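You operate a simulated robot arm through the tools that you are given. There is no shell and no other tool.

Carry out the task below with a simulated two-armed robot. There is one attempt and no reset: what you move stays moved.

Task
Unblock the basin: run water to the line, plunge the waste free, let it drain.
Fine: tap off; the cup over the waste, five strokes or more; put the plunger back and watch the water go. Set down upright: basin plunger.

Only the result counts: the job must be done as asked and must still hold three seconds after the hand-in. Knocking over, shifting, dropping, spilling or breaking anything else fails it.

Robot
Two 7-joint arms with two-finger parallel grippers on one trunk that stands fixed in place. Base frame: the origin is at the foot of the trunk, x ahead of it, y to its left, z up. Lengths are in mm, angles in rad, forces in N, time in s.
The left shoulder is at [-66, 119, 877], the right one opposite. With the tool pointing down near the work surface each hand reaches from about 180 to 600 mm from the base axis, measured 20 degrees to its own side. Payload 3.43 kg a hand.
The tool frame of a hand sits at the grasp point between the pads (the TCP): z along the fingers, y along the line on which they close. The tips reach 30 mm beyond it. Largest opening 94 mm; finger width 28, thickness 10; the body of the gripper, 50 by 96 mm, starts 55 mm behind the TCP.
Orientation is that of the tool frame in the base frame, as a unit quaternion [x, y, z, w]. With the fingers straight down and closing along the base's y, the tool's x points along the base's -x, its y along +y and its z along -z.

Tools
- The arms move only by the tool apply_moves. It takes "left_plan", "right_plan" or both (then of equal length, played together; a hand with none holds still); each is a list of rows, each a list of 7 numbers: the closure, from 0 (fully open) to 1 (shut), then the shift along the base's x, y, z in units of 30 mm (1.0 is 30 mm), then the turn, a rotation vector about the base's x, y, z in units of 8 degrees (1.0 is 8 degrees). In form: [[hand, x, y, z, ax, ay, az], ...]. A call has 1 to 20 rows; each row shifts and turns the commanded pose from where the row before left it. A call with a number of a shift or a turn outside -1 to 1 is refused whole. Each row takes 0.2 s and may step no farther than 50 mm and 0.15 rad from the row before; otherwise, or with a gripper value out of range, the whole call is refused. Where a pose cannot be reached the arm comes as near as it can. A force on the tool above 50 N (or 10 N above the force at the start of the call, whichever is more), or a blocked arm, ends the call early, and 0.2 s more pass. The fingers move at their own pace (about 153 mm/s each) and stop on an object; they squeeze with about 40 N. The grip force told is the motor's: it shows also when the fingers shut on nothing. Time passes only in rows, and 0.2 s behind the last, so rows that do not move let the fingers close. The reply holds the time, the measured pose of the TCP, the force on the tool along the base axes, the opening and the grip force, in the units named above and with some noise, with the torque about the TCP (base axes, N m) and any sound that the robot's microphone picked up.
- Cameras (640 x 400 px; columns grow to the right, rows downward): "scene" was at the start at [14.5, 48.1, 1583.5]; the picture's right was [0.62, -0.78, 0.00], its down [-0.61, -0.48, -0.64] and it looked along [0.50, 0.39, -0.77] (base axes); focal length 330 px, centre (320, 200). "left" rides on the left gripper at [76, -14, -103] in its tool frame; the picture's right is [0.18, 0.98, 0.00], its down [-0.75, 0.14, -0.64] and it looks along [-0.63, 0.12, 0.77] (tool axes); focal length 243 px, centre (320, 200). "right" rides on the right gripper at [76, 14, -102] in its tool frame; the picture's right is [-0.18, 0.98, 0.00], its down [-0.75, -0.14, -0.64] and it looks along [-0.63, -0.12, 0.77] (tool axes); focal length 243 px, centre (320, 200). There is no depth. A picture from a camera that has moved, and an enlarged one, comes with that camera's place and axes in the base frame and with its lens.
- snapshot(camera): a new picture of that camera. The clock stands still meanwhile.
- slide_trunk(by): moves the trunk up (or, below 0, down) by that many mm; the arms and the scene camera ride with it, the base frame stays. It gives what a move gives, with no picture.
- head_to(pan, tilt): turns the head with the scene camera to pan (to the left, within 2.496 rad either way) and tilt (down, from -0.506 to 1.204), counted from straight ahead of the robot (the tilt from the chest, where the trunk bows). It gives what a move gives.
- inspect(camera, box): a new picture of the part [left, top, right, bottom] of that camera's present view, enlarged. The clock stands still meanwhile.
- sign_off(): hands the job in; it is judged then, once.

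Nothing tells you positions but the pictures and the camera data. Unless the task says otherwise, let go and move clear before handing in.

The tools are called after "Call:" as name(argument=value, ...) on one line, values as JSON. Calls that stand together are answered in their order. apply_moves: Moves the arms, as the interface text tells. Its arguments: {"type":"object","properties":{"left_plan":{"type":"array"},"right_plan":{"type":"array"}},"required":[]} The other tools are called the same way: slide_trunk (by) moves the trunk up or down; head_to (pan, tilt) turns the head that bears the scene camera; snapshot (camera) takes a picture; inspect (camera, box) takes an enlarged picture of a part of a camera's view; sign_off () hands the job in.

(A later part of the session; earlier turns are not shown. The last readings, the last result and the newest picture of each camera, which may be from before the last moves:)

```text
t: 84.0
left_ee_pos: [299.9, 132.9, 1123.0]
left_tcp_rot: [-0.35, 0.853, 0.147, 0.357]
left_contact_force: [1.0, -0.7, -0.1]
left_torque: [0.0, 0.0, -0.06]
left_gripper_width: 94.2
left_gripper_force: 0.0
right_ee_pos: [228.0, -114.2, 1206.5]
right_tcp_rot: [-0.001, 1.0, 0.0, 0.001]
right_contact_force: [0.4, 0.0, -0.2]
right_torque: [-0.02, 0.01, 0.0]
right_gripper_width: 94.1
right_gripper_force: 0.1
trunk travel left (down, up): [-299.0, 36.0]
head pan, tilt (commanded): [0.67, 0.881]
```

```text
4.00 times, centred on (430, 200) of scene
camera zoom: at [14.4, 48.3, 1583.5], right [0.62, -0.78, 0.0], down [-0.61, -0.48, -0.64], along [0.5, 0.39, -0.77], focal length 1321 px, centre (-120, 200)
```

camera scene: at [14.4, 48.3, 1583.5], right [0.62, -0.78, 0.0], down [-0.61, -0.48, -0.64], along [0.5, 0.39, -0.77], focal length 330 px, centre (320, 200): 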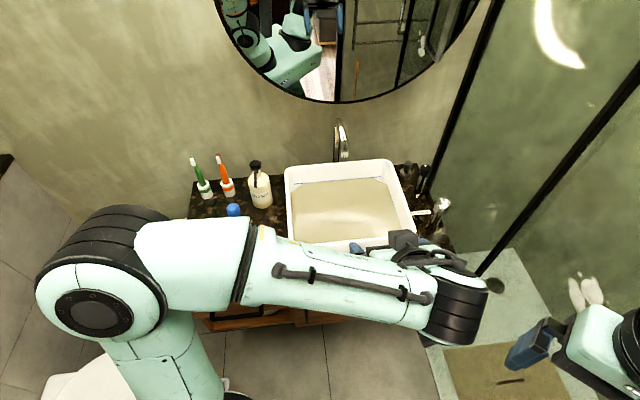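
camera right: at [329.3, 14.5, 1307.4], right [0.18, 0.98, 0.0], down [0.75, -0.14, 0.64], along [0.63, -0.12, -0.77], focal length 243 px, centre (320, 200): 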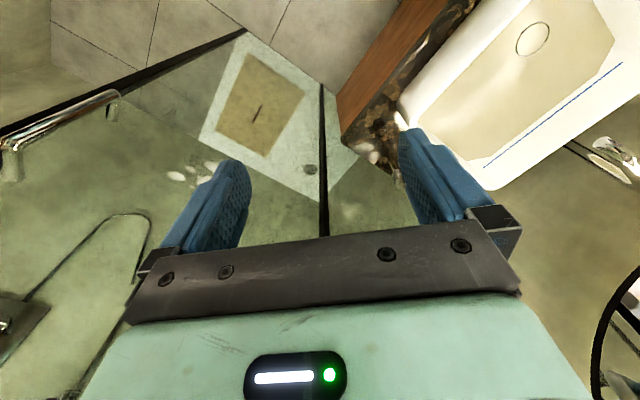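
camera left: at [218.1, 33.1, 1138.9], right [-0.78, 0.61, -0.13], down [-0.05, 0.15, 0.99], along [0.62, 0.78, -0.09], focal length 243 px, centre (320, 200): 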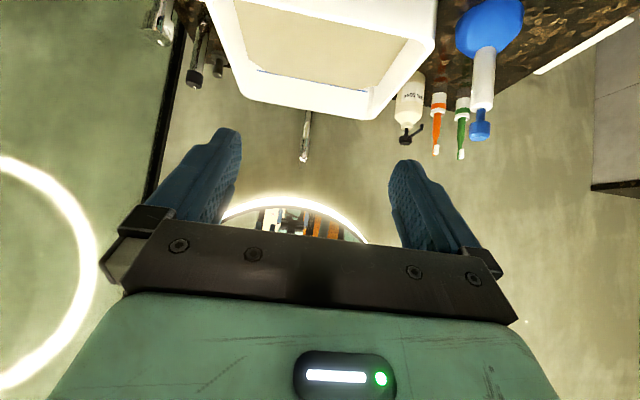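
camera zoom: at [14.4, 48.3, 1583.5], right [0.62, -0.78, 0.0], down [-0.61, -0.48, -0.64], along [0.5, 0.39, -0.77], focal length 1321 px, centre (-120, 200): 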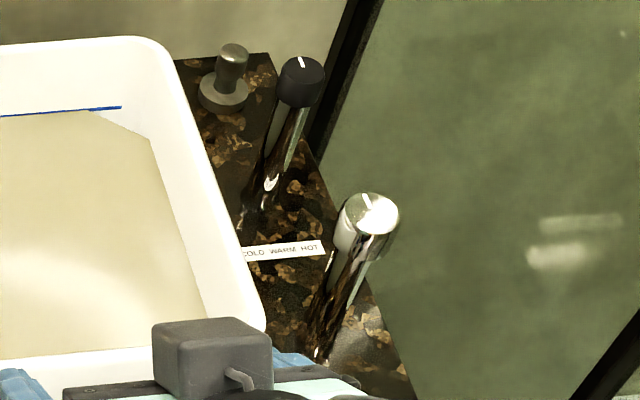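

Knob is back in its off position. Now I'll carry the hand over to stand in front of the plunger, high up.

Call:
apply_moves(left_plan=[[0, -0.26, 1, 0, 0, 0, 0], [0, -0.26, 1, 0, 0, 0, 0], [0, -0.26, 1, 0, 0, 0, 0], [0, -0.26, 1, 0, 0, 0, 0], [0, -0.26, 1, 0, 0, 0, 0], [0, -0.26, 1, 0, 0, 0, 0], [0, -0.26, 1, 0, 0, 0, 0], [0, -0.26, 1, 0, 0, 0, 0], [0, -0.26, 1, 0, 0, 0, 0], [0, -0.26, 1, 0, 0, 0, 0], [0, -0.3, 1, 0, 0, 0, 0], [0, 0, 0, 0, 0, 0, 0]])

Call:
snapshot(camera="scene")

Call:
snapshot(camera="left")

```text
t: 86.6
left_ee_pos: [210.9, 463.2, 1120.4]
left_tcp_rot: [-0.351, 0.853, 0.147, 0.356]
left_contact_force: [-0.3, -0.2, 0.1]
left_torque: [0.02, 0.03, -0.01]
left_gripper_width: 94.2
left_gripper_force: 0.0
right_ee_pos: [229.1, -115.3, 1207.1]
right_tcp_rot: [-0.001, 1.0, 0.0, 0.0]
right_contact_force: [0.4, 0.6, 0.5]
right_torque: [0.01, 0.0, 0.0]
right_gripper_width: 93.8
right_gripper_force: 0.0
trunk travel left (down, up): [-299.0, 36.0]
head pan, tilt (commanded): [0.67, 0.881]
```

```text
taken
camera scene: at [14.6, 47.9, 1583.5], right [0.62, -0.78, 0.0], down [-0.61, -0.48, -0.64], along [0.5, 0.39, -0.77], focal length 330 px, centre (320, 200)
```

scene: 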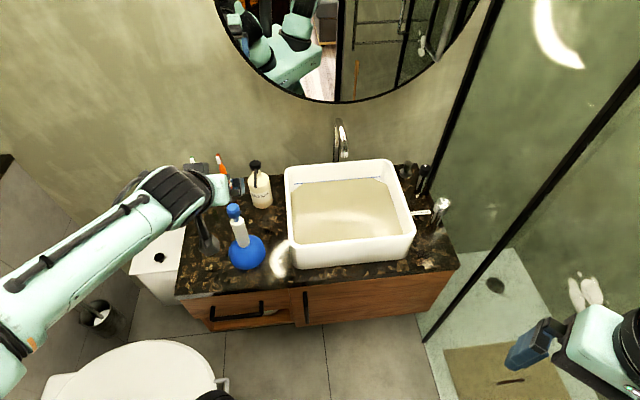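

```text
taken
camera left: at [129.7, 363.0, 1137.3], right [-0.78, 0.61, -0.13], down [-0.05, 0.15, 0.99], along [0.62, 0.78, -0.09], focal length 243 px, centre (320, 200)
```

left: 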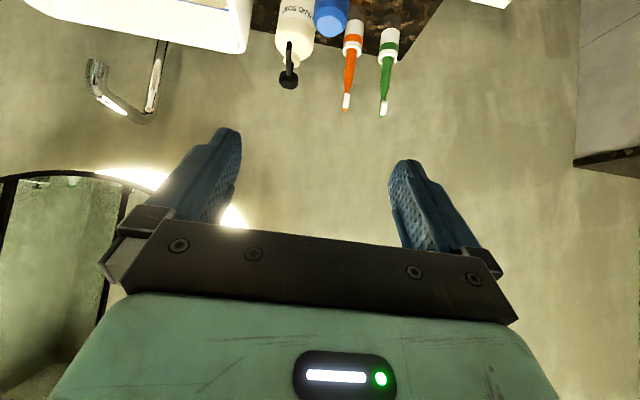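

In front of the plunger. I'll descend to z≈900 and then check alignment with the handle.

Call:
apply_moves(left_plan=[[0, 0, 0, -1, 0, 0, 0], [0, 0, 0, -1, 0, 0, 0], [0, 0, 0, -1, 0, 0, 0], [0, 0, 0, -1, 0, 0, 0], [0, 0, 0, -1, 0, 0, 0], [0, 0, 0, -1, 0, 0, 0], [0, 0, 0, -1, 0, 0, 0], [0, 0, 0, 0, 0, 0, 0]])

Call:
snapshot(camera="left")

Call:
inspect(camera="scene", box=[150, 130, 330, 300])

```text
t: 88.4
left_ee_pos: [213.1, 463.6, 910.6]
left_tcp_rot: [-0.35, 0.854, 0.148, 0.355]
left_contact_force: [-0.4, -0.2, -0.5]
left_torque: [-0.01, -0.01, 0.02]
left_gripper_width: 94.0
left_gripper_force: 0.1
right_ee_pos: [229.3, -116.4, 1205.9]
right_tcp_rot: [0.0, 1.0, 0.0, 0.0]
right_contact_force: [-0.1, -0.3, 0.2]
right_torque: [0.03, 0.03, 0.0]
right_gripper_width: 94.3
right_gripper_force: 0.0
trunk travel left (down, up): [-299.0, 36.0]
head pan, tilt (commanded): [0.67, 0.881]
```

```text
taken
camera left: at [131.5, 363.6, 928.5], right [-0.78, 0.61, -0.13], down [-0.04, 0.15, 0.99], along [0.62, 0.78, -0.09], focal length 243 px, centre (320, 200)
```

left: 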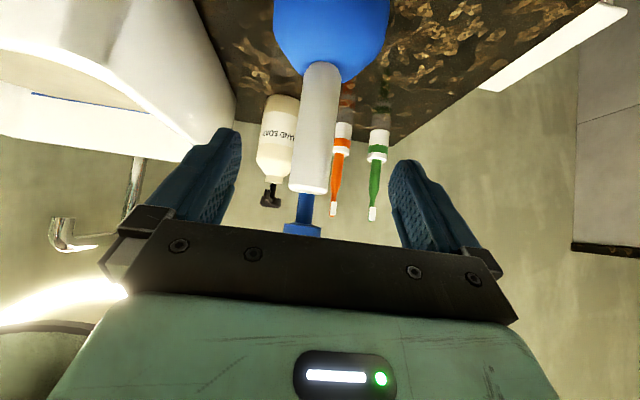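

```text
2.35 times, centred on (240, 215) of scene
camera zoom: at [14.9, 47.2, 1583.6], right [0.62, -0.78, 0.0], down [-0.61, -0.48, -0.64], along [0.5, 0.4, -0.77], focal length 777 px, centre (508, 165)
```

zoom: 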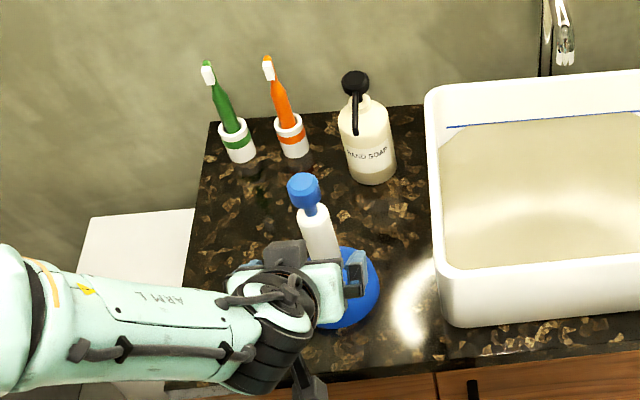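

The handle axis is near (270.5, 520) and the hand is lined up. I'll drop to z≈870 and slide forward until the handle is between the pads.

Call:
apply_moves(left_plan=[[0, 0, 0, -0.67, 0, 0, 0], [0, 0, 0, -0.67, 0, 0, 0], [0, 0.474, 0.469, 0, 0, 0, 0], [0, 0.474, 0.469, 0, 0, 0, 0], [0, 0.474, 0.469, 0, 0, 0, 0], [0, 0.474, 0.469, 0, 0, 0, 0], [0, 0, 0, 0, 0, 0, 0]])

Call:
snapshot(camera="left")

Call:
inspect(camera="scene", box=[150, 130, 330, 300])

```text
t: 90.0
left_ee_pos: [269.9, 521.2, 870.3]
left_tcp_rot: [-0.351, 0.854, 0.146, 0.356]
left_contact_force: [-0.2, -1.6, 0.2]
left_torque: [0.01, -0.01, -0.01]
left_gripper_width: 94.1
left_gripper_force: 0.0
left hand out of reach, approached as far as the arm can: row 2
right_ee_pos: [227.7, -115.1, 1206.6]
right_tcp_rot: [0.001, 1.0, 0.0, 0.0]
right_contact_force: [-0.2, 0.6, 0.2]
right_torque: [0.03, 0.04, 0.0]
right_gripper_width: 93.8
right_gripper_force: 0.1
trunk travel left (down, up): [-299.0, 36.0]
head pan, tilt (commanded): [0.67, 0.881]
```

```text
taken
camera left: at [189.1, 421.7, 886.9], right [-0.78, 0.61, -0.13], down [-0.05, 0.15, 0.99], along [0.62, 0.78, -0.09], focal length 243 px, centre (320, 200)
```

left: 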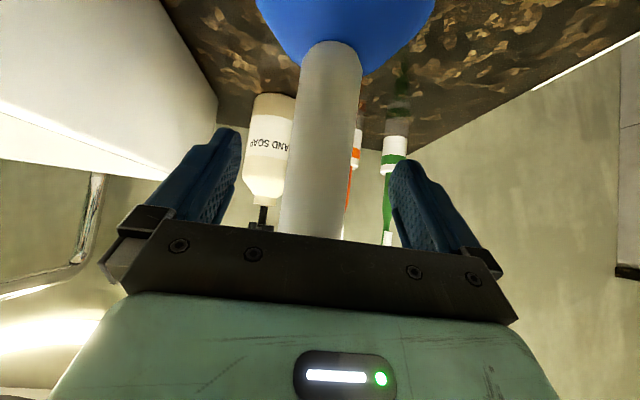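

```text
2.35 times, centred on (240, 215) of scene
camera zoom: at [14.3, 47.8, 1583.5], right [0.62, -0.78, 0.0], down [-0.6, -0.48, -0.64], along [0.5, 0.39, -0.77], focal length 777 px, centre (508, 165)
```

zoom: 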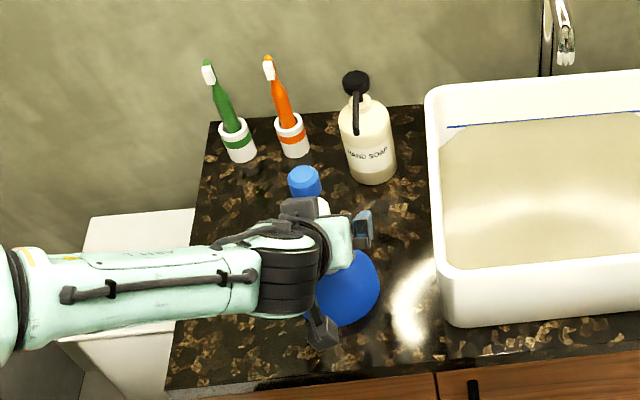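

The handle is centred between the pads. Closing the grip.

Call:
apply_moves(left_plan=[[0.5, 0, 0, 0, 0, 0, 0], [0.8, 0, 0, 0, 0, 0, 0], [0.9, 0, 0, 0, 0, 0, 0], [0.9, 0, 0, 0, 0, 0, 0]])

Call:
snapshot(camera="left")

```text
t: 91.0
left_ee_pos: [268.9, 521.1, 871.2]
left_tcp_rot: [-0.351, 0.853, 0.148, 0.356]
left_contact_force: [-0.1, -0.2, 2.5]
left_torque: [0.13, -0.09, -0.05]
left_gripper_width: 37.4
left_gripper_force: 39.8
right_ee_pos: [228.5, -115.0, 1206.7]
right_tcp_rot: [0.0, 1.0, 0.0, -0.001]
right_contact_force: [-0.2, -0.4, 1.4]
right_torque: [0.02, -0.02, -0.02]
right_gripper_width: 94.1
right_gripper_force: 0.0
trunk travel left (down, up): [-299.0, 36.0]
head pan, tilt (commanded): [0.67, 0.881]
```

```text
taken
camera left: at [189.1, 421.6, 887.0], right [-0.78, 0.61, -0.13], down [-0.05, 0.15, 0.99], along [0.62, 0.78, -0.09], focal length 243 px, centre (320, 200)
```

left: 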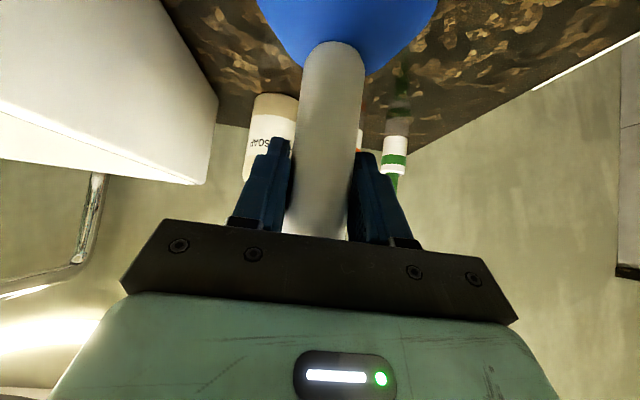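

Gripped firmly at 37 mm; plunger home is TCP (269, 521, 871). I'll lift it straight up about 215 mm, clear of the basin rim.

Call:
apply_moves(left_plan=[[0.9, 0, 0, 0.4, 0, 0, 0], [0.9, 0, 0, 0.8, 0, 0, 0], [0.9, 0, 0, 1, 0, 0, 0], [0.9, 0, 0, 1, 0, 0, 0], [0.9, 0, 0, 1, 0, 0, 0], [0.9, 0, 0, 1, 0, 0, 0], [0.9, 0, 0, 1, 0, 0, 0], [0.9, 0, 0, 1, 0, 0, 0], [0.9, 0, 0, 0, 0, 0, 0]])

Call:
snapshot(camera="scene")

Call:
snapshot(camera="left")

```text
t: 93.0
left_ee_pos: [270.2, 520.6, 1086.0]
left_tcp_rot: [-0.351, 0.854, 0.147, 0.356]
left_contact_force: [-0.1, -0.8, -2.2]
left_torque: [-0.02, 0.01, 0.04]
left_gripper_width: 37.2
left_gripper_force: 40.0
right_ee_pos: [227.9, -114.4, 1206.9]
right_tcp_rot: [0.0, 1.0, 0.001, 0.0]
right_contact_force: [-0.3, 0.2, 0.2]
right_torque: [-0.01, -0.02, 0.0]
right_gripper_width: 94.1
right_gripper_force: 0.1
trunk travel left (down, up): [-299.0, 36.0]
head pan, tilt (commanded): [0.67, 0.881]
```

```text
taken
camera scene: at [14.6, 48.6, 1583.5], right [0.62, -0.78, 0.0], down [-0.61, -0.48, -0.64], along [0.5, 0.39, -0.77], focal length 330 px, centre (320, 200)
```

scene: 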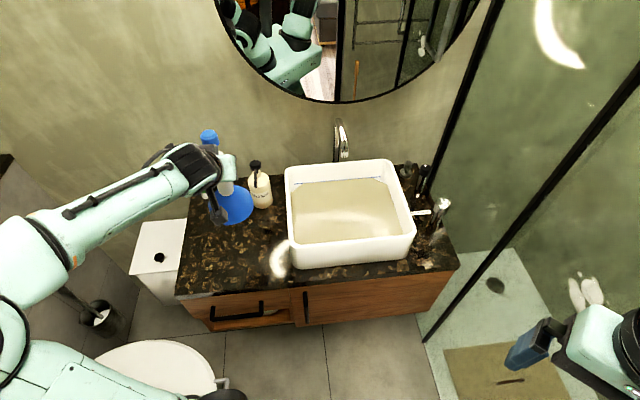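

```text
taken
camera left: at [189.1, 421.5, 1103.2], right [-0.78, 0.61, -0.13], down [-0.05, 0.15, 0.99], along [0.62, 0.78, -0.09], focal length 243 px, centre (320, 200)
```

left: 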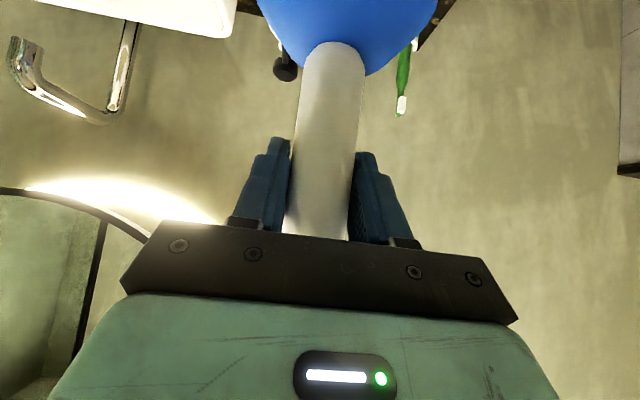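

The plunger hangs cleanly, with its lip at about 919. I'll carry it across to above the waste.

Call:
apply_moves(left_plan=[[0.9, 0.5, -0.34, 0, 0, 0, 0], [0.9, 0.79, -0.53, 0, 0, 0, 0], [0.9, 0.79, -0.53, 0, 0, 0, 0], [0.9, 0.79, -0.53, 0, 0, 0, 0], [0.9, 0.79, -0.53, 0, 0, 0, 0], [0.9, 0.79, -0.53, 0, 0, 0, 0], [0.9, 0.79, -0.53, 0, 0, 0, 0], [0.9, 0.79, -0.53, 0, 0, 0, 0], [0.9, 0.34, -0.23, 0, 0, 0, 0], [0.9, 0, 0, 0, 0, 0, 0]])

Call:
snapshot(camera="scene")

Call:
snapshot(camera="left")

Call:
inspect(camera="scene", box=[240, 100, 440, 280])

```text
t: 95.2
left_ee_pos: [461.4, 392.7, 1086.4]
left_tcp_rot: [-0.35, 0.853, 0.147, 0.357]
left_contact_force: [0.5, 0.1, -2.4]
left_torque: [0.02, -0.01, -0.01]
left_gripper_width: 37.3
left_gripper_force: 39.8
right_ee_pos: [228.5, -114.1, 1207.1]
right_tcp_rot: [0.001, 1.0, 0.0, 0.0]
right_contact_force: [0.0, 0.8, -0.2]
right_torque: [-0.02, -0.02, -0.01]
right_gripper_width: 94.1
right_gripper_force: 0.0
trunk travel left (down, up): [-299.0, 36.0]
head pan, tilt (commanded): [0.67, 0.881]
```

```text
taken
camera scene: at [14.6, 48.3, 1583.5], right [0.62, -0.78, 0.0], down [-0.61, -0.48, -0.64], along [0.5, 0.39, -0.77], focal length 330 px, centre (320, 200)
```

scene: 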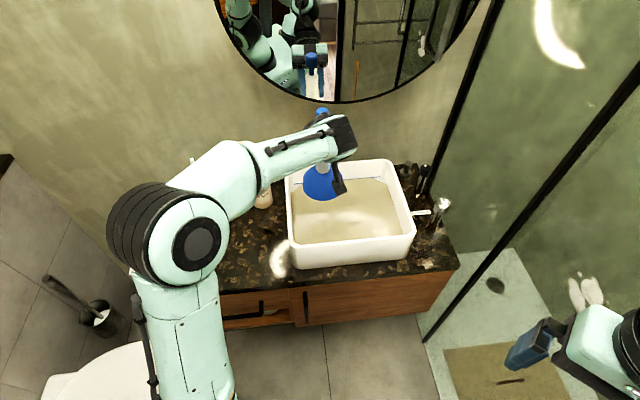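

```text
taken
camera left: at [380.3, 292.9, 1104.2], right [-0.78, 0.61, -0.13], down [-0.05, 0.15, 0.99], along [0.62, 0.78, -0.09], focal length 243 px, centre (320, 200)
```

left: 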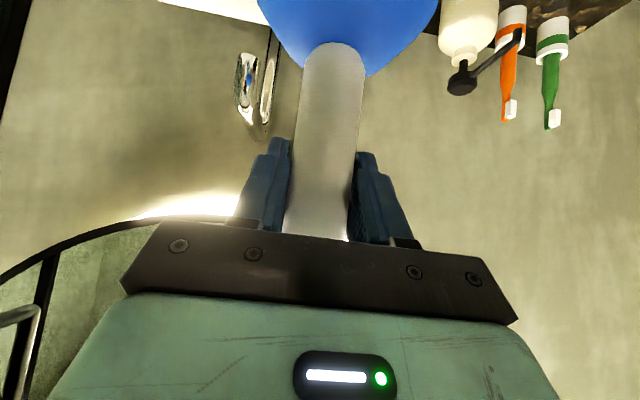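

```text
2.22 times, centred on (340, 190) of scene
camera zoom: at [14.6, 48.3, 1583.5], right [0.62, -0.78, 0.0], down [-0.61, -0.48, -0.64], along [0.5, 0.39, -0.77], focal length 734 px, centre (276, 222)
```

zoom: 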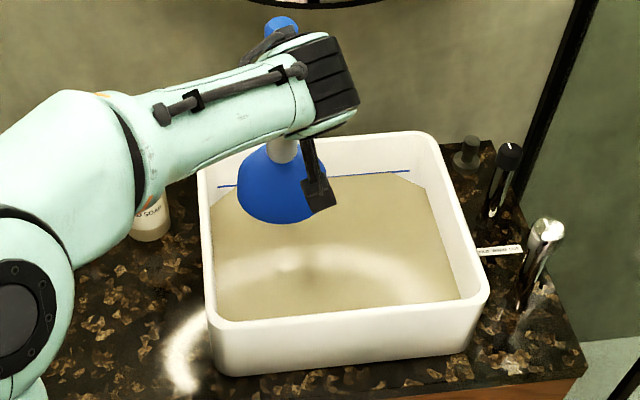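

Call:
inspect(camera="scene", box=[290, 140, 370, 220])

Call:
inspect(camera="left", box=[240, 0, 460, 130])

```text
5.00 times, centred on (330, 180) of scene
camera zoom: at [14.6, 48.3, 1583.5], right [0.62, -0.78, 0.0], down [-0.61, -0.48, -0.64], along [0.5, 0.39, -0.77], focal length 1652 px, centre (270, 300)
```

zoom: 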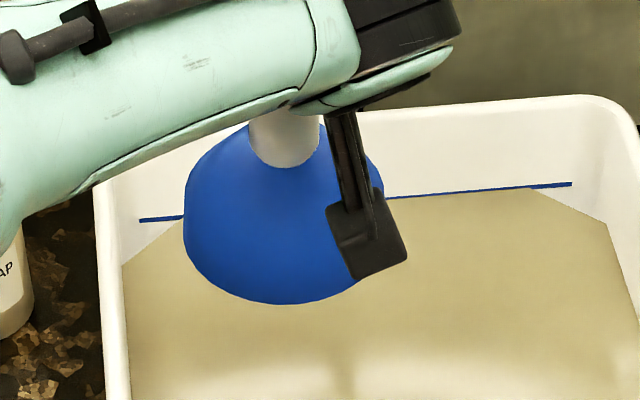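

```text
2.91 times, centred on (350, 65) of left
camera zoom: at [380.3, 292.9, 1104.2], right [-0.78, 0.61, -0.13], down [-0.05, 0.15, 0.99], along [0.62, 0.78, -0.09], focal length 706 px, centre (233, 593)
```

zoom: 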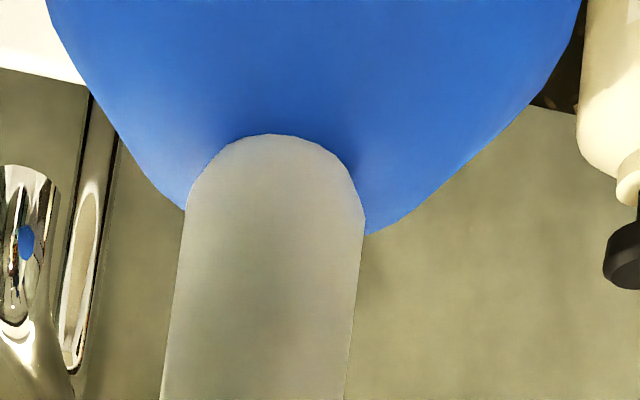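

The plunger is over the waste position. With refined numbers, the lip is roughly 125–133 mm below the TCP and the rim is about 875, so the hand has clearance. I'll lower to just above the water and look.

Call:
apply_moves(left_plan=[[0.9, 0, 0, -0.8, 0, 0, 0], [0.9, 0, 0, -0.8, 0, 0, 0], [0.9, 0, 0, -0.8, 0, 0, 0], [0.9, 0, 0, -0.8, 0, 0, 0], [0.9, 0, 0, -0.8, 0, 0, 0], [0.9, 0, 0, 0, 0, 0, 0]])

Call:
inspect(camera="scene", box=[260, 120, 440, 280])

Call:
snapshot(camera="left")

```text
t: 96.6
left_ee_pos: [460.7, 391.6, 967.8]
left_tcp_rot: [-0.351, 0.854, 0.147, 0.355]
left_contact_force: [0.3, 0.7, -2.6]
left_torque: [-0.03, 0.01, 0.01]
left_gripper_width: 37.3
left_gripper_force: 39.9
right_ee_pos: [228.9, -114.9, 1206.7]
right_tcp_rot: [0.0, 1.0, 0.0, 0.0]
right_contact_force: [-1.0, -0.1, 0.0]
right_torque: [0.02, 0.02, 0.0]
right_gripper_width: 94.0
right_gripper_force: 0.1
trunk travel left (down, up): [-299.0, 36.0]
head pan, tilt (commanded): [0.67, 0.881]
```

```text
2.50 times, centred on (350, 200) of scene
camera zoom: at [14.4, 48.2, 1583.5], right [0.62, -0.78, 0.0], down [-0.6, -0.48, -0.64], along [0.5, 0.39, -0.77], focal length 826 px, centre (245, 200)
```

zoom: 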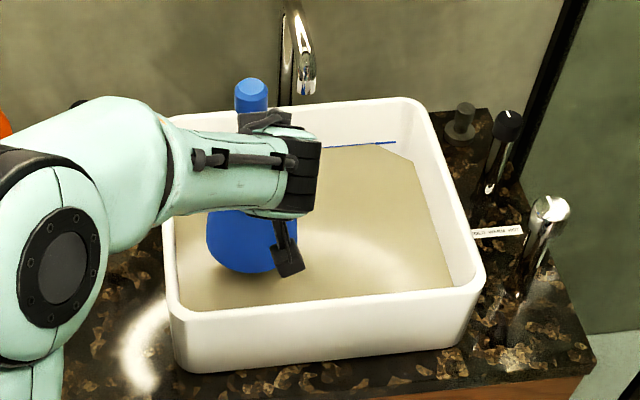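

```text
taken
camera left: at [379.3, 291.7, 984.5], right [-0.78, 0.61, -0.13], down [-0.05, 0.15, 0.99], along [0.62, 0.78, -0.09], focal length 243 px, centre (320, 200)
```

left: 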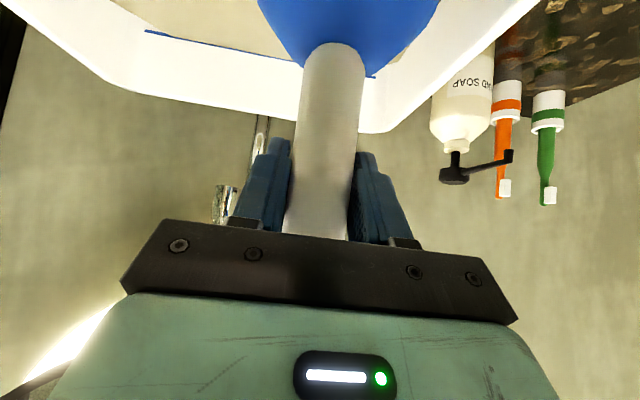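

The lip is about 129 mm below the TCP and the rim is near 863, so clearance is fine. I'll lower into the water and feel for the floor.

Call:
apply_moves(left_plan=[[0.9, 0, 0, -0.6, 0, 0, 0], [0.9, 0, 0, -0.6, 0, 0, 0], [0.9, 0, 0, -0.5, 0, 0, 0], [0.9, 0, 0, 0, 0, 0, 0]])

Call:
apply_moves(left_plan=[[0.9, 0, 0, -0.2, 0, 0, 0], [0.9, 0, 0, -0.15, 0, 0, 0], [0.9, 0, 0, 0, 0, 0, 0]])

Call:
inspect(camera="scene", box=[260, 120, 440, 280])

Call:
snapshot(camera="left")

```text
t: 97.6
left_ee_pos: [461.7, 390.1, 915.5]
left_tcp_rot: [-0.35, 0.854, 0.147, 0.356]
left_contact_force: [-0.5, -0.3, -1.3]
left_torque: [0.03, 0.01, -0.02]
left_gripper_width: 37.5
left_gripper_force: 39.9
right_ee_pos: [226.6, -114.5, 1206.8]
right_tcp_rot: [-0.001, 1.0, 0.0, 0.0]
right_contact_force: [0.5, -0.2, 0.9]
right_torque: [0.03, -0.03, 0.01]
right_gripper_width: 94.3
right_gripper_force: 0.1
trunk travel left (down, up): [-299.0, 36.0]
head pan, tilt (commanded): [0.67, 0.881]
```

```text
t: 98.4
left_ee_pos: [462.5, 393.3, 906.2]
left_tcp_rot: [-0.351, 0.853, 0.148, 0.356]
left_contact_force: [0.3, -0.2, -3.5]
left_torque: [0.0, 0.02, -0.05]
left_gripper_width: 37.5
left_gripper_force: 40.2
right_ee_pos: [228.4, -114.8, 1206.5]
right_tcp_rot: [-0.001, 1.0, 0.0, 0.0]
right_contact_force: [-0.2, -0.2, -0.7]
right_torque: [0.0, 0.0, 0.0]
right_gripper_width: 94.0
right_gripper_force: 0.2
trunk travel left (down, up): [-299.0, 36.0]
head pan, tilt (commanded): [0.67, 0.881]
```

```text
2.50 times, centred on (350, 200) of scene
camera zoom: at [14.6, 48.3, 1583.5], right [0.62, -0.78, 0.0], down [-0.61, -0.48, -0.64], along [0.5, 0.39, -0.77], focal length 826 px, centre (245, 200)
```

zoom: 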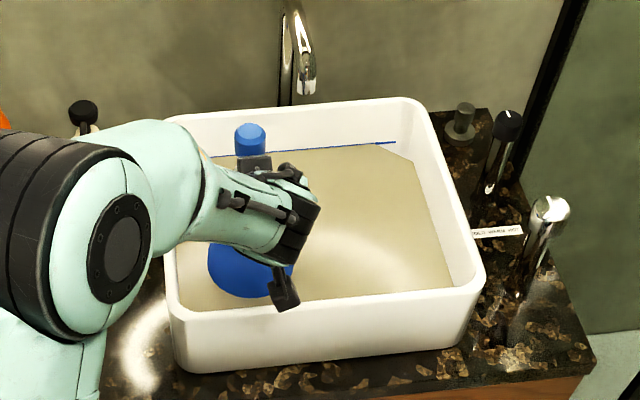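

```text
taken
camera left: at [380.4, 293.6, 923.3], right [-0.78, 0.61, -0.13], down [-0.05, 0.15, 0.99], along [0.62, 0.78, -0.09], focal length 243 px, centre (320, 200)
```

left: 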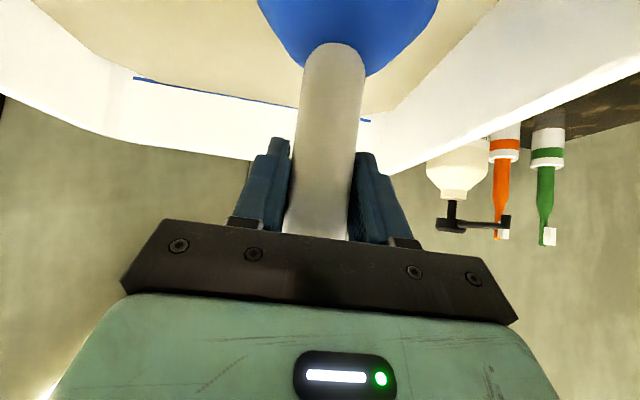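

Call:
apply_moves(left_plan=[[0.9, 0, 0, -0.12, 0, 0, 0], [0.9, 0, 0, 0, 0, 0, 0]])

Call:
apply_moves(left_plan=[[0.9, 0, 0, -0.12, 0, 0, 0], [0.9, 0, 0, 0, 0, 0, 0]])

Call:
apply_moves(left_plan=[[0.9, 0, 0, -0.12, 0, 0, 0], [0.9, 0, 0, 0, 0, 0, 0]])

```text
t: 99.0
left_ee_pos: [462.4, 393.0, 901.9]
left_tcp_rot: [-0.351, 0.854, 0.147, 0.355]
left_contact_force: [0.6, 0.4, -2.8]
left_torque: [-0.02, -0.02, -0.03]
left_gripper_width: 37.6
left_gripper_force: 40.4
right_ee_pos: [227.3, -113.6, 1206.0]
right_tcp_rot: [0.0, 1.0, 0.0, 0.0]
right_contact_force: [-0.4, 0.2, 0.3]
right_torque: [0.0, 0.01, 0.02]
right_gripper_width: 93.8
right_gripper_force: 0.0
trunk travel left (down, up): [-299.0, 36.0]
head pan, tilt (commanded): [0.67, 0.881]
```

```text
t: 99.6
left_ee_pos: [460.7, 393.1, 898.5]
left_tcp_rot: [-0.35, 0.854, 0.146, 0.356]
left_contact_force: [0.1, 0.2, -3.1]
left_torque: [0.0, -0.02, 0.0]
left_gripper_width: 37.2
left_gripper_force: 40.0
right_ee_pos: [228.5, -114.6, 1206.1]
right_tcp_rot: [0.0, 1.0, 0.001, 0.001]
right_contact_force: [-1.2, 0.3, 0.1]
right_torque: [0.02, -0.03, -0.01]
right_gripper_width: 94.1
right_gripper_force: 0.1
trunk travel left (down, up): [-299.0, 36.0]
head pan, tilt (commanded): [0.67, 0.881]
```

```text
t: 100.2
left_ee_pos: [461.9, 392.4, 895.0]
left_tcp_rot: [-0.351, 0.854, 0.147, 0.355]
left_contact_force: [0.2, 0.1, -3.3]
left_torque: [0.02, -0.02, -0.02]
left_gripper_width: 37.5
left_gripper_force: 40.5
right_ee_pos: [228.5, -114.2, 1205.9]
right_tcp_rot: [0.0, 1.0, 0.0, 0.001]
right_contact_force: [-0.7, 0.2, -0.7]
right_torque: [-0.01, 0.01, -0.01]
right_gripper_width: 94.1
right_gripper_force: 0.0
trunk travel left (down, up): [-299.0, 36.0]
head pan, tilt (commanded): [0.67, 0.881]
```

No floor contact yet at TCP 895. I'll continue in small steps.

Call:
apply_moves(left_plan=[[0.9, 0, 0, -0.12, 0, 0, 0], [0.9, 0, 0, 0, 0, 0, 0]])

Call:
apply_moves(left_plan=[[0.9, 0, 0, -0.12, 0, 0, 0], [0.9, 0, 0, 0, 0, 0, 0]])

Call:
snapshot(camera="left")

Call:
inspect(camera="scene", box=[260, 120, 440, 280])

```text
t: 100.8
left_ee_pos: [462.6, 394.3, 891.2]
left_tcp_rot: [-0.35, 0.853, 0.147, 0.357]
left_contact_force: [-0.1, 0.2, -2.5]
left_torque: [0.0, 0.0, 0.02]
left_gripper_width: 37.4
left_gripper_force: 39.9
right_ee_pos: [227.7, -114.0, 1207.4]
right_tcp_rot: [0.0, 1.0, 0.0, 0.001]
right_contact_force: [-0.6, 0.2, -0.5]
right_torque: [0.01, 0.0, 0.03]
right_gripper_width: 94.1
right_gripper_force: 0.1
trunk travel left (down, up): [-299.0, 36.0]
head pan, tilt (commanded): [0.67, 0.881]
```

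```text
t: 101.4
left_ee_pos: [461.4, 393.3, 887.3]
left_tcp_rot: [-0.351, 0.854, 0.147, 0.355]
left_contact_force: [0.9, 0.2, -2.6]
left_torque: [-0.03, -0.03, 0.0]
left_gripper_width: 37.3
left_gripper_force: 39.9
right_ee_pos: [228.6, -113.7, 1207.0]
right_tcp_rot: [0.001, 1.0, 0.0, 0.0]
right_contact_force: [0.5, 0.2, 0.0]
right_torque: [0.03, -0.02, 0.03]
right_gripper_width: 94.2
right_gripper_force: 0.1
trunk travel left (down, up): [-299.0, 36.0]
head pan, tilt (commanded): [0.67, 0.881]
```

```text
taken
camera left: at [380.4, 294.1, 904.3], right [-0.78, 0.61, -0.13], down [-0.05, 0.15, 0.99], along [0.62, 0.78, -0.09], focal length 243 px, centre (320, 200)
```

left: 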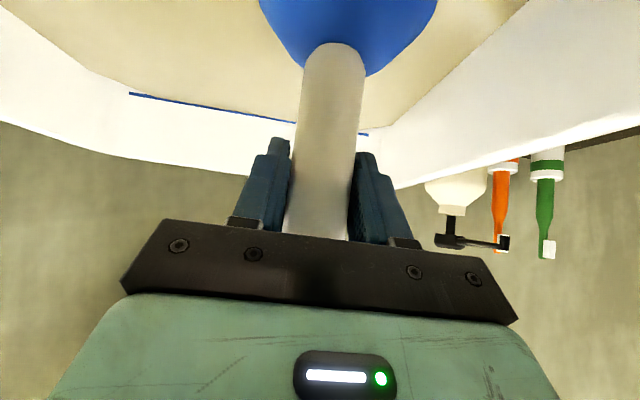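

```text
2.50 times, centred on (350, 200) of scene
camera zoom: at [14.6, 48.2, 1583.5], right [0.62, -0.78, 0.0], down [-0.61, -0.48, -0.64], along [0.5, 0.39, -0.77], focal length 826 px, centre (245, 200)
```

zoom: 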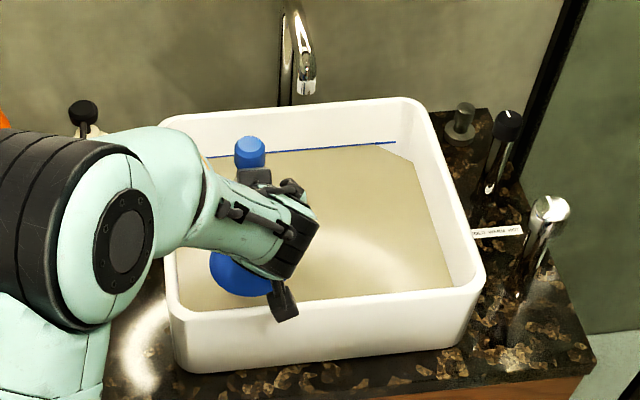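

Call:
apply_moves(left_plan=[[0.9, 0, 0, -0.1, 0, 0, 0], [0.9, 0, 0, 0, 0, 0, 0]])

Call:
apply_moves(left_plan=[[0.9, 0, 0, -0.1, 0, 0, 0], [0.9, 0, 0, 0, 0, 0, 0]])

Call:
inspect(camera="scene", box=[290, 190, 370, 270])

```text
t: 102.0
left_ee_pos: [461.3, 393.2, 885.2]
left_tcp_rot: [-0.351, 0.854, 0.147, 0.355]
left_contact_force: [0.5, 0.9, -2.5]
left_torque: [-0.02, -0.01, -0.04]
left_gripper_width: 37.2
left_gripper_force: 40.3
right_ee_pos: [227.0, -114.6, 1207.5]
right_tcp_rot: [0.0, 1.0, 0.0, 0.0]
right_contact_force: [1.4, -0.5, 0.7]
right_torque: [0.03, 0.0, 0.0]
right_gripper_width: 93.9
right_gripper_force: 0.0
trunk travel left (down, up): [-299.0, 36.0]
head pan, tilt (commanded): [0.67, 0.881]
```

```text
t: 102.6
left_ee_pos: [460.1, 393.7, 881.2]
left_tcp_rot: [-0.351, 0.853, 0.148, 0.357]
left_contact_force: [-1.2, -0.6, 1.0]
left_torque: [0.07, 0.07, 0.02]
left_gripper_width: 37.3
left_gripper_force: 39.5
right_ee_pos: [227.1, -114.6, 1206.8]
right_tcp_rot: [0.0, 1.0, 0.0, 0.0]
right_contact_force: [-0.3, 0.1, -0.3]
right_torque: [-0.01, 0.0, 0.0]
right_gripper_width: 94.0
right_gripper_force: 0.2
trunk travel left (down, up): [-299.0, 36.0]
head pan, tilt (commanded): [0.67, 0.881]
```

```text
5.00 times, centred on (330, 230) of scene
camera zoom: at [14.2, 47.8, 1583.6], right [0.62, -0.78, 0.0], down [-0.6, -0.48, -0.64], along [0.5, 0.39, -0.77], focal length 1652 px, centre (270, 50)
```

zoom: 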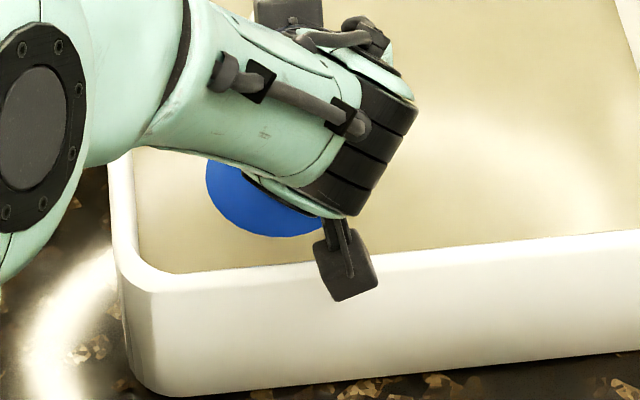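

First floor contact is at TCP ≈ 882 (force up 3.5 N, little torque), so the cup sits on the floor at the waste. I'll do two plunge strokes and watch the forces and sounds.

Call:
apply_moves(left_plan=[[0.9, 0, 0, -0.15, 0, 0, 0], [0.9, 0, 0, 0, 0, 0, 0], [0.9, 0, 0, 0.65, 0, 0, 0], [0.9, 0, 0, 0.65, 0, 0, 0], [0.9, 0, 0, 0, 0, 0, 0], [0.9, 0, 0, -0.6, 0, 0, 0], [0.9, 0, 0, -0.6, 0, 0, 0], [0.9, 0, 0, -0.1, 0, 0, 0], [0.9, 0, 0, 0, 0, 0, 0]])

Call:
inspect(camera="scene", box=[260, 120, 440, 280])

Call:
snapshot(camera="left")

```text
t: 104.6
left_ee_pos: [461.1, 392.2, 882.5]
left_tcp_rot: [-0.35, 0.852, 0.147, 0.361]
left_contact_force: [-7.1, -2.5, 25.0]
left_torque: [0.32, -0.29, 0.17]
left_gripper_width: 37.4
left_gripper_force: 40.1
right_ee_pos: [225.5, -116.6, 1206.5]
right_tcp_rot: [0.0, 1.0, 0.0, 0.001]
right_contact_force: [-0.3, -0.1, 1.1]
right_torque: [0.0, 0.03, 0.01]
right_gripper_width: 94.1
right_gripper_force: 0.0
trunk travel left (down, up): [-299.0, 36.0]
head pan, tilt (commanded): [0.67, 0.881]
```

```text
2.50 times, centred on (350, 200) of scene
camera zoom: at [11.2, 46.1, 1583.9], right [0.62, -0.78, 0.0], down [-0.6, -0.48, -0.64], along [0.5, 0.4, -0.77], focal length 826 px, centre (245, 200)
```

zoom: 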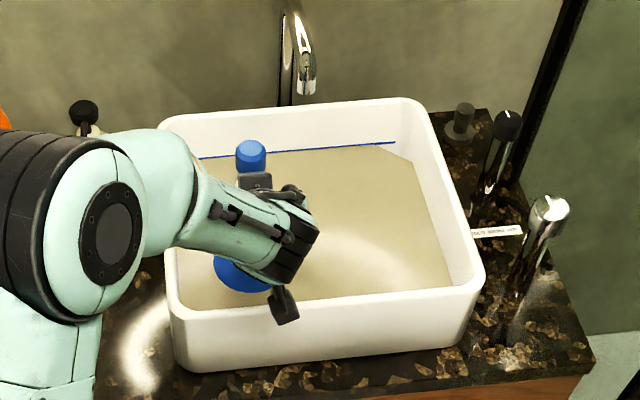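

```text
taken
camera left: at [380.6, 293.1, 897.5], right [-0.78, 0.61, -0.13], down [-0.05, 0.15, 0.99], along [0.62, 0.78, -0.08], focal length 243 px, centre (320, 200)
```

left: 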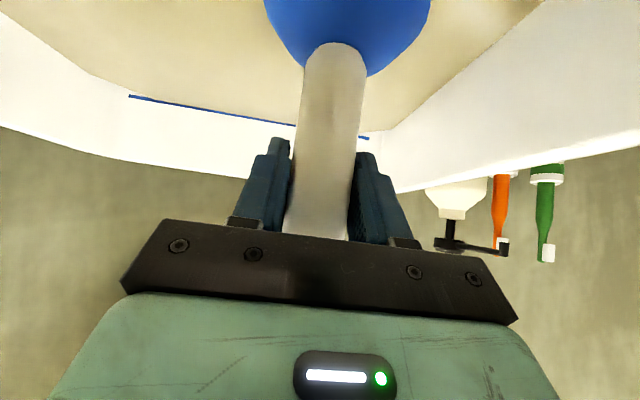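

One stroke done: 25 N press, the plunger not slipping, nothing disturbed. I'll do three more strokes.

Call:
apply_moves(left_plan=[[0.9, 0, 0, 0.65, 0, 0, 0], [0.9, 0, 0, 0.65, 0, 0, 0], [0.9, 0, 0, -0.6, 0, 0, 0], [0.9, 0, 0, -0.55, 0, 0, 0], [0.9, 0, 0, -0.15, 0, 0, 0], [0.9, 0, 0, 0, 0, 0, 0], [0.9, 0, 0, 0.65, 0, 0, 0], [0.9, 0, 0, 0.65, 0, 0, 0], [0.9, 0, 0, -0.6, 0, 0, 0], [0.9, 0, 0, -0.55, 0, 0, 0], [0.9, 0, 0, -0.15, 0, 0, 0], [0.9, 0, 0, 0, 0, 0, 0], [0.9, 0, 0, 0.65, 0, 0, 0], [0.9, 0, 0, 0.65, 0, 0, 0], [0.9, 0, 0, -0.6, 0, 0, 0], [0.9, 0, 0, -0.55, 0, 0, 0], [0.9, 0, 0, -0.15, 0, 0, 0], [0.9, 0, 0, 0, 0, 0, 0]])

Call:
inspect(camera="scene", box=[260, 120, 440, 280])

Call:
snapshot(camera="left")

```text
t: 108.4
left_ee_pos: [462.1, 394.3, 881.2]
left_tcp_rot: [-0.351, 0.853, 0.147, 0.359]
left_contact_force: [-7.9, -2.7, 18.6]
left_torque: [-0.07, -0.1, -0.03]
left_gripper_width: 37.3
left_gripper_force: 39.7
right_ee_pos: [226.2, -115.3, 1207.4]
right_tcp_rot: [0.0, 1.0, 0.002, 0.001]
right_contact_force: [-0.3, 0.0, 0.5]
right_torque: [0.04, 0.02, 0.02]
right_gripper_width: 94.1
right_gripper_force: 0.1
trunk travel left (down, up): [-299.0, 36.0]
head pan, tilt (commanded): [0.67, 0.881]
```

```text
2.50 times, centred on (350, 200) of scene
camera zoom: at [11.9, 46.5, 1583.8], right [0.62, -0.78, 0.0], down [-0.6, -0.48, -0.64], along [0.5, 0.4, -0.77], focal length 826 px, centre (245, 200)
```

zoom: 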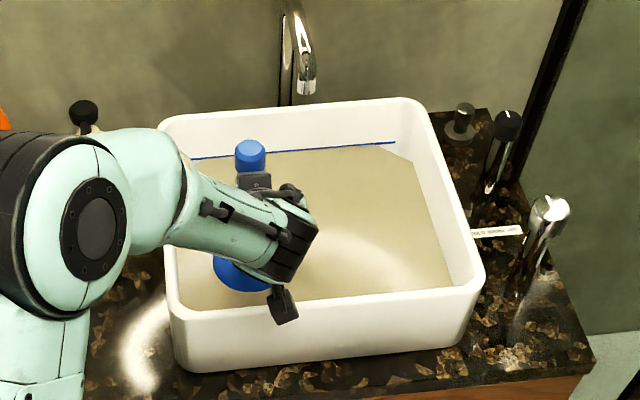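

```text
taken
camera left: at [380.4, 294.1, 897.7], right [-0.78, 0.61, -0.13], down [-0.05, 0.15, 0.99], along [0.62, 0.78, -0.08], focal length 243 px, centre (320, 200)
```

left: 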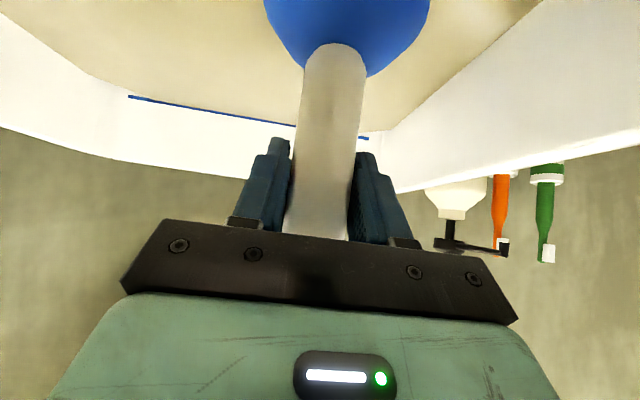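

Four strokes in with the level steady. I'll do four more to be safe.

Call:
apply_moves(left_plan=[[0.9, 0, 0, 0.65, 0, 0, 0], [0.9, 0, 0, 0.65, 0, 0, 0], [0.9, 0, 0, -0.6, 0, 0, 0], [0.9, 0, 0, -0.55, 0, 0, 0], [0.9, 0, 0, -0.15, 0, 0, 0], [0.9, 0, 0, 0, 0, 0, 0], [0.9, 0, 0, 0.65, 0, 0, 0], [0.9, 0, 0, 0.65, 0, 0, 0], [0.9, 0, 0, -0.6, 0, 0, 0], [0.9, 0, 0, -0.55, 0, 0, 0], [0.9, 0, 0, -0.15, 0, 0, 0], [0.9, 0, 0, 0, 0, 0, 0], [0.9, 0, 0, 0.65, 0, 0, 0], [0.9, 0, 0, 0.65, 0, 0, 0], [0.9, 0, 0, -0.6, 0, 0, 0], [0.9, 0, 0, -0.55, 0, 0, 0], [0.9, 0, 0, -0.15, 0, 0, 0], [0.9, 0, 0, 0, 0, 0, 0]])

Call:
snapshot(camera="scene")

Call:
snapshot(camera="left")

Call:
inspect(camera="scene", box=[350, 170, 390, 195])

```text
t: 112.2
left_ee_pos: [461.4, 393.4, 881.3]
left_tcp_rot: [-0.35, 0.853, 0.147, 0.359]
left_contact_force: [-7.8, -2.7, 22.8]
left_torque: [0.09, -0.13, 0.03]
left_gripper_width: 37.3
left_gripper_force: 40.0
right_ee_pos: [226.1, -116.9, 1206.8]
right_tcp_rot: [-0.001, 1.0, 0.001, 0.001]
right_contact_force: [0.6, -0.6, 0.0]
right_torque: [-0.02, -0.02, 0.0]
right_gripper_width: 93.7
right_gripper_force: 0.0
trunk travel left (down, up): [-299.0, 36.0]
head pan, tilt (commanded): [0.67, 0.881]
```

```text
taken
camera scene: at [11.6, 46.4, 1583.8], right [0.62, -0.78, 0.0], down [-0.6, -0.48, -0.64], along [0.5, 0.4, -0.77], focal length 330 px, centre (320, 200)
```

scene: 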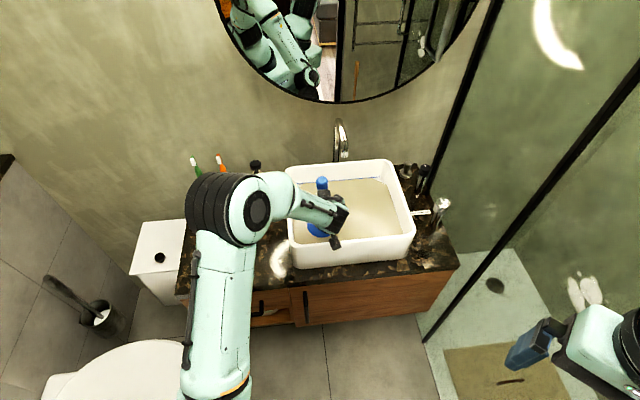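

```text
taken
camera left: at [379.2, 292.9, 897.5], right [-0.78, 0.61, -0.13], down [-0.05, 0.15, 0.99], along [0.62, 0.78, -0.08], focal length 243 px, centre (320, 200)
```

left: 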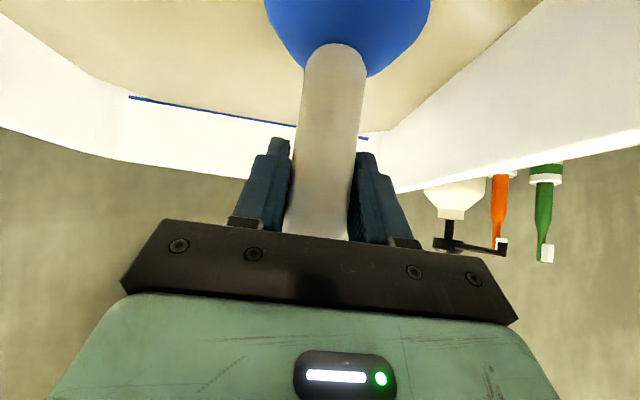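

```text
16.00 times, centred on (370, 182) of scene
camera zoom: at [11.6, 46.4, 1583.8], right [0.62, -0.78, 0.0], down [-0.6, -0.48, -0.64], along [0.5, 0.4, -0.77], focal length 5285 px, centre (-480, 480)
```

zoom: 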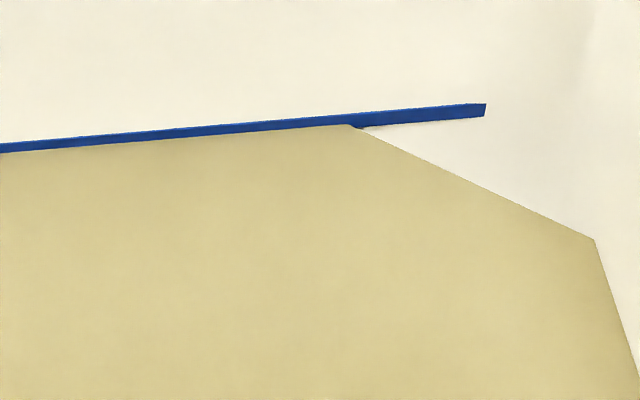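

The level has just begun to drop. I'll lift the cup off the floor and see whether the water drains freely.

Call:
apply_moves(left_plan=[[0.9, 0, 0, 0.65, 0, 0, 0], [0.9, 0, 0, 0.65, 0, 0, 0], [0.9, 0, 0, 0, 0, 0, 0], [0.9, 0, 0, 0, 0, 0, 0], [0.9, 0, 0, 0, 0, 0, 0], [0.9, 0, 0, 0, 0, 0, 0], [0.9, 0, 0, 0, 0, 0, 0], [0.9, 0, 0, 0, 0, 0, 0], [0.9, 0, 0, 0, 0, 0, 0], [0.9, 0, 0, 0, 0, 0, 0]])

Call:
inspect(camera="scene", box=[350, 170, 390, 195])

Call:
inspect(camera="scene", box=[260, 120, 440, 280])

```text
t: 114.4
left_ee_pos: [460.8, 393.0, 916.6]
left_tcp_rot: [-0.35, 0.854, 0.146, 0.356]
left_contact_force: [0.2, -0.1, -2.1]
left_torque: [-0.05, 0.03, 0.0]
left_gripper_width: 37.5
left_gripper_force: 40.0
right_ee_pos: [227.5, -114.7, 1206.4]
right_tcp_rot: [0.0, 1.0, 0.0, 0.0]
right_contact_force: [-0.4, 0.0, -0.4]
right_torque: [-0.01, -0.01, 0.0]
right_gripper_width: 93.8
right_gripper_force: 0.1
trunk travel left (down, up): [-299.0, 36.0]
head pan, tilt (commanded): [0.67, 0.881]
```

```text
16.00 times, centred on (370, 182) of scene
camera zoom: at [14.7, 48.3, 1583.5], right [0.62, -0.78, 0.0], down [-0.61, -0.48, -0.64], along [0.5, 0.39, -0.77], focal length 5285 px, centre (-480, 480)
```

zoom: 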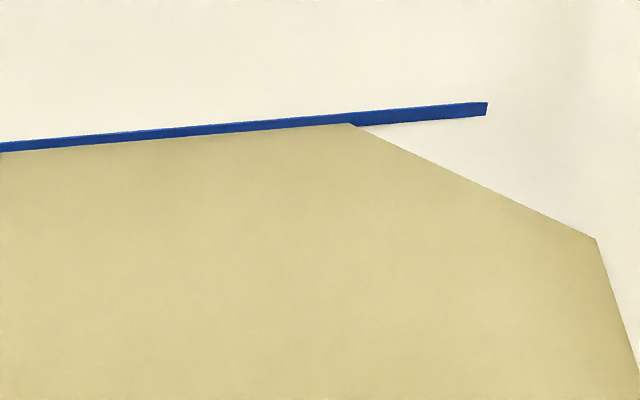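

```text
2.50 times, centred on (350, 200) of scene
camera zoom: at [14.7, 48.3, 1583.5], right [0.62, -0.78, 0.0], down [-0.61, -0.48, -0.64], along [0.5, 0.39, -0.77], focal length 826 px, centre (245, 200)
```

zoom: 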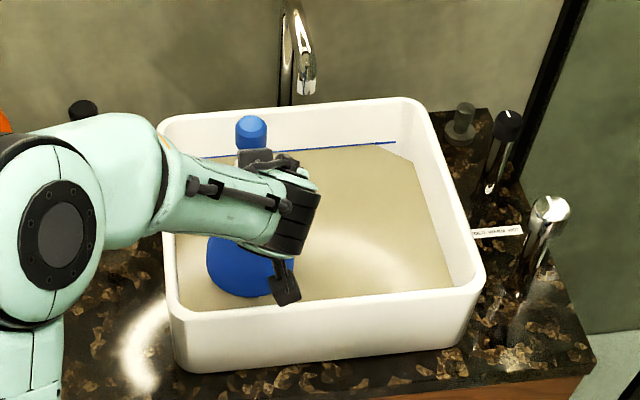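

Call:
apply_moves(left_plan=[[0.9, 0, 0, 0, 0, 0, 0], [0.9, 0, 0, 0, 0, 0, 0], [0.9, 0, 0, 0, 0, 0, 0], [0.9, 0, 0, 0, 0, 0, 0], [0.9, 0, 0, 0, 0, 0, 0], [0.9, 0, 0, 0, 0, 0, 0], [0.9, 0, 0, 0, 0, 0, 0], [0.9, 0, 0, 0, 0, 0, 0], [0.9, 0, 0, 0, 0, 0, 0], [0.9, 0, 0, 0, 0, 0, 0], [0.9, 0, 0, 0, 0, 0, 0], [0.9, 0, 0, 0, 0, 0, 0], [0.9, 0, 0, 0, 0, 0, 0], [0.9, 0, 0, 0, 0, 0, 0], [0.9, 0, 0, 0, 0, 0, 0], [0.9, 0, 0, 0, 0, 0, 0], [0.9, 0, 0, 0, 0, 0, 0], [0.9, 0, 0, 0, 0, 0, 0], [0.9, 0, 0, 0, 0, 0, 0], [0.9, 0, 0, 0, 0, 0, 0]])

Call:
inspect(camera="scene", box=[350, 170, 390, 195])

```text
t: 118.6
left_ee_pos: [460.4, 393.2, 916.7]
left_tcp_rot: [-0.35, 0.854, 0.147, 0.356]
left_contact_force: [-0.3, 0.5, -3.4]
left_torque: [0.01, 0.03, -0.01]
left_gripper_width: 37.3
left_gripper_force: 40.3
right_ee_pos: [228.2, -114.4, 1205.4]
right_tcp_rot: [0.0, 1.0, 0.0, 0.001]
right_contact_force: [0.2, 0.2, -0.1]
right_torque: [0.0, -0.03, 0.04]
right_gripper_width: 94.0
right_gripper_force: 0.2
trunk travel left (down, up): [-299.0, 36.0]
head pan, tilt (commanded): [0.67, 0.881]
```

```text
16.00 times, centred on (370, 182) of scene
camera zoom: at [14.7, 48.3, 1583.5], right [0.62, -0.78, 0.0], down [-0.61, -0.48, -0.64], along [0.5, 0.39, -0.77], focal length 5285 px, centre (-480, 480)
```

zoom: 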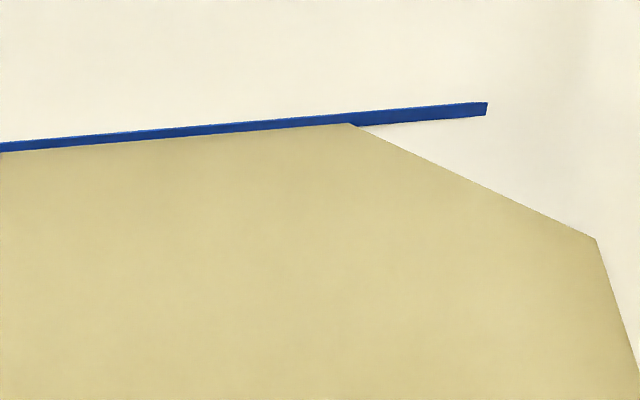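

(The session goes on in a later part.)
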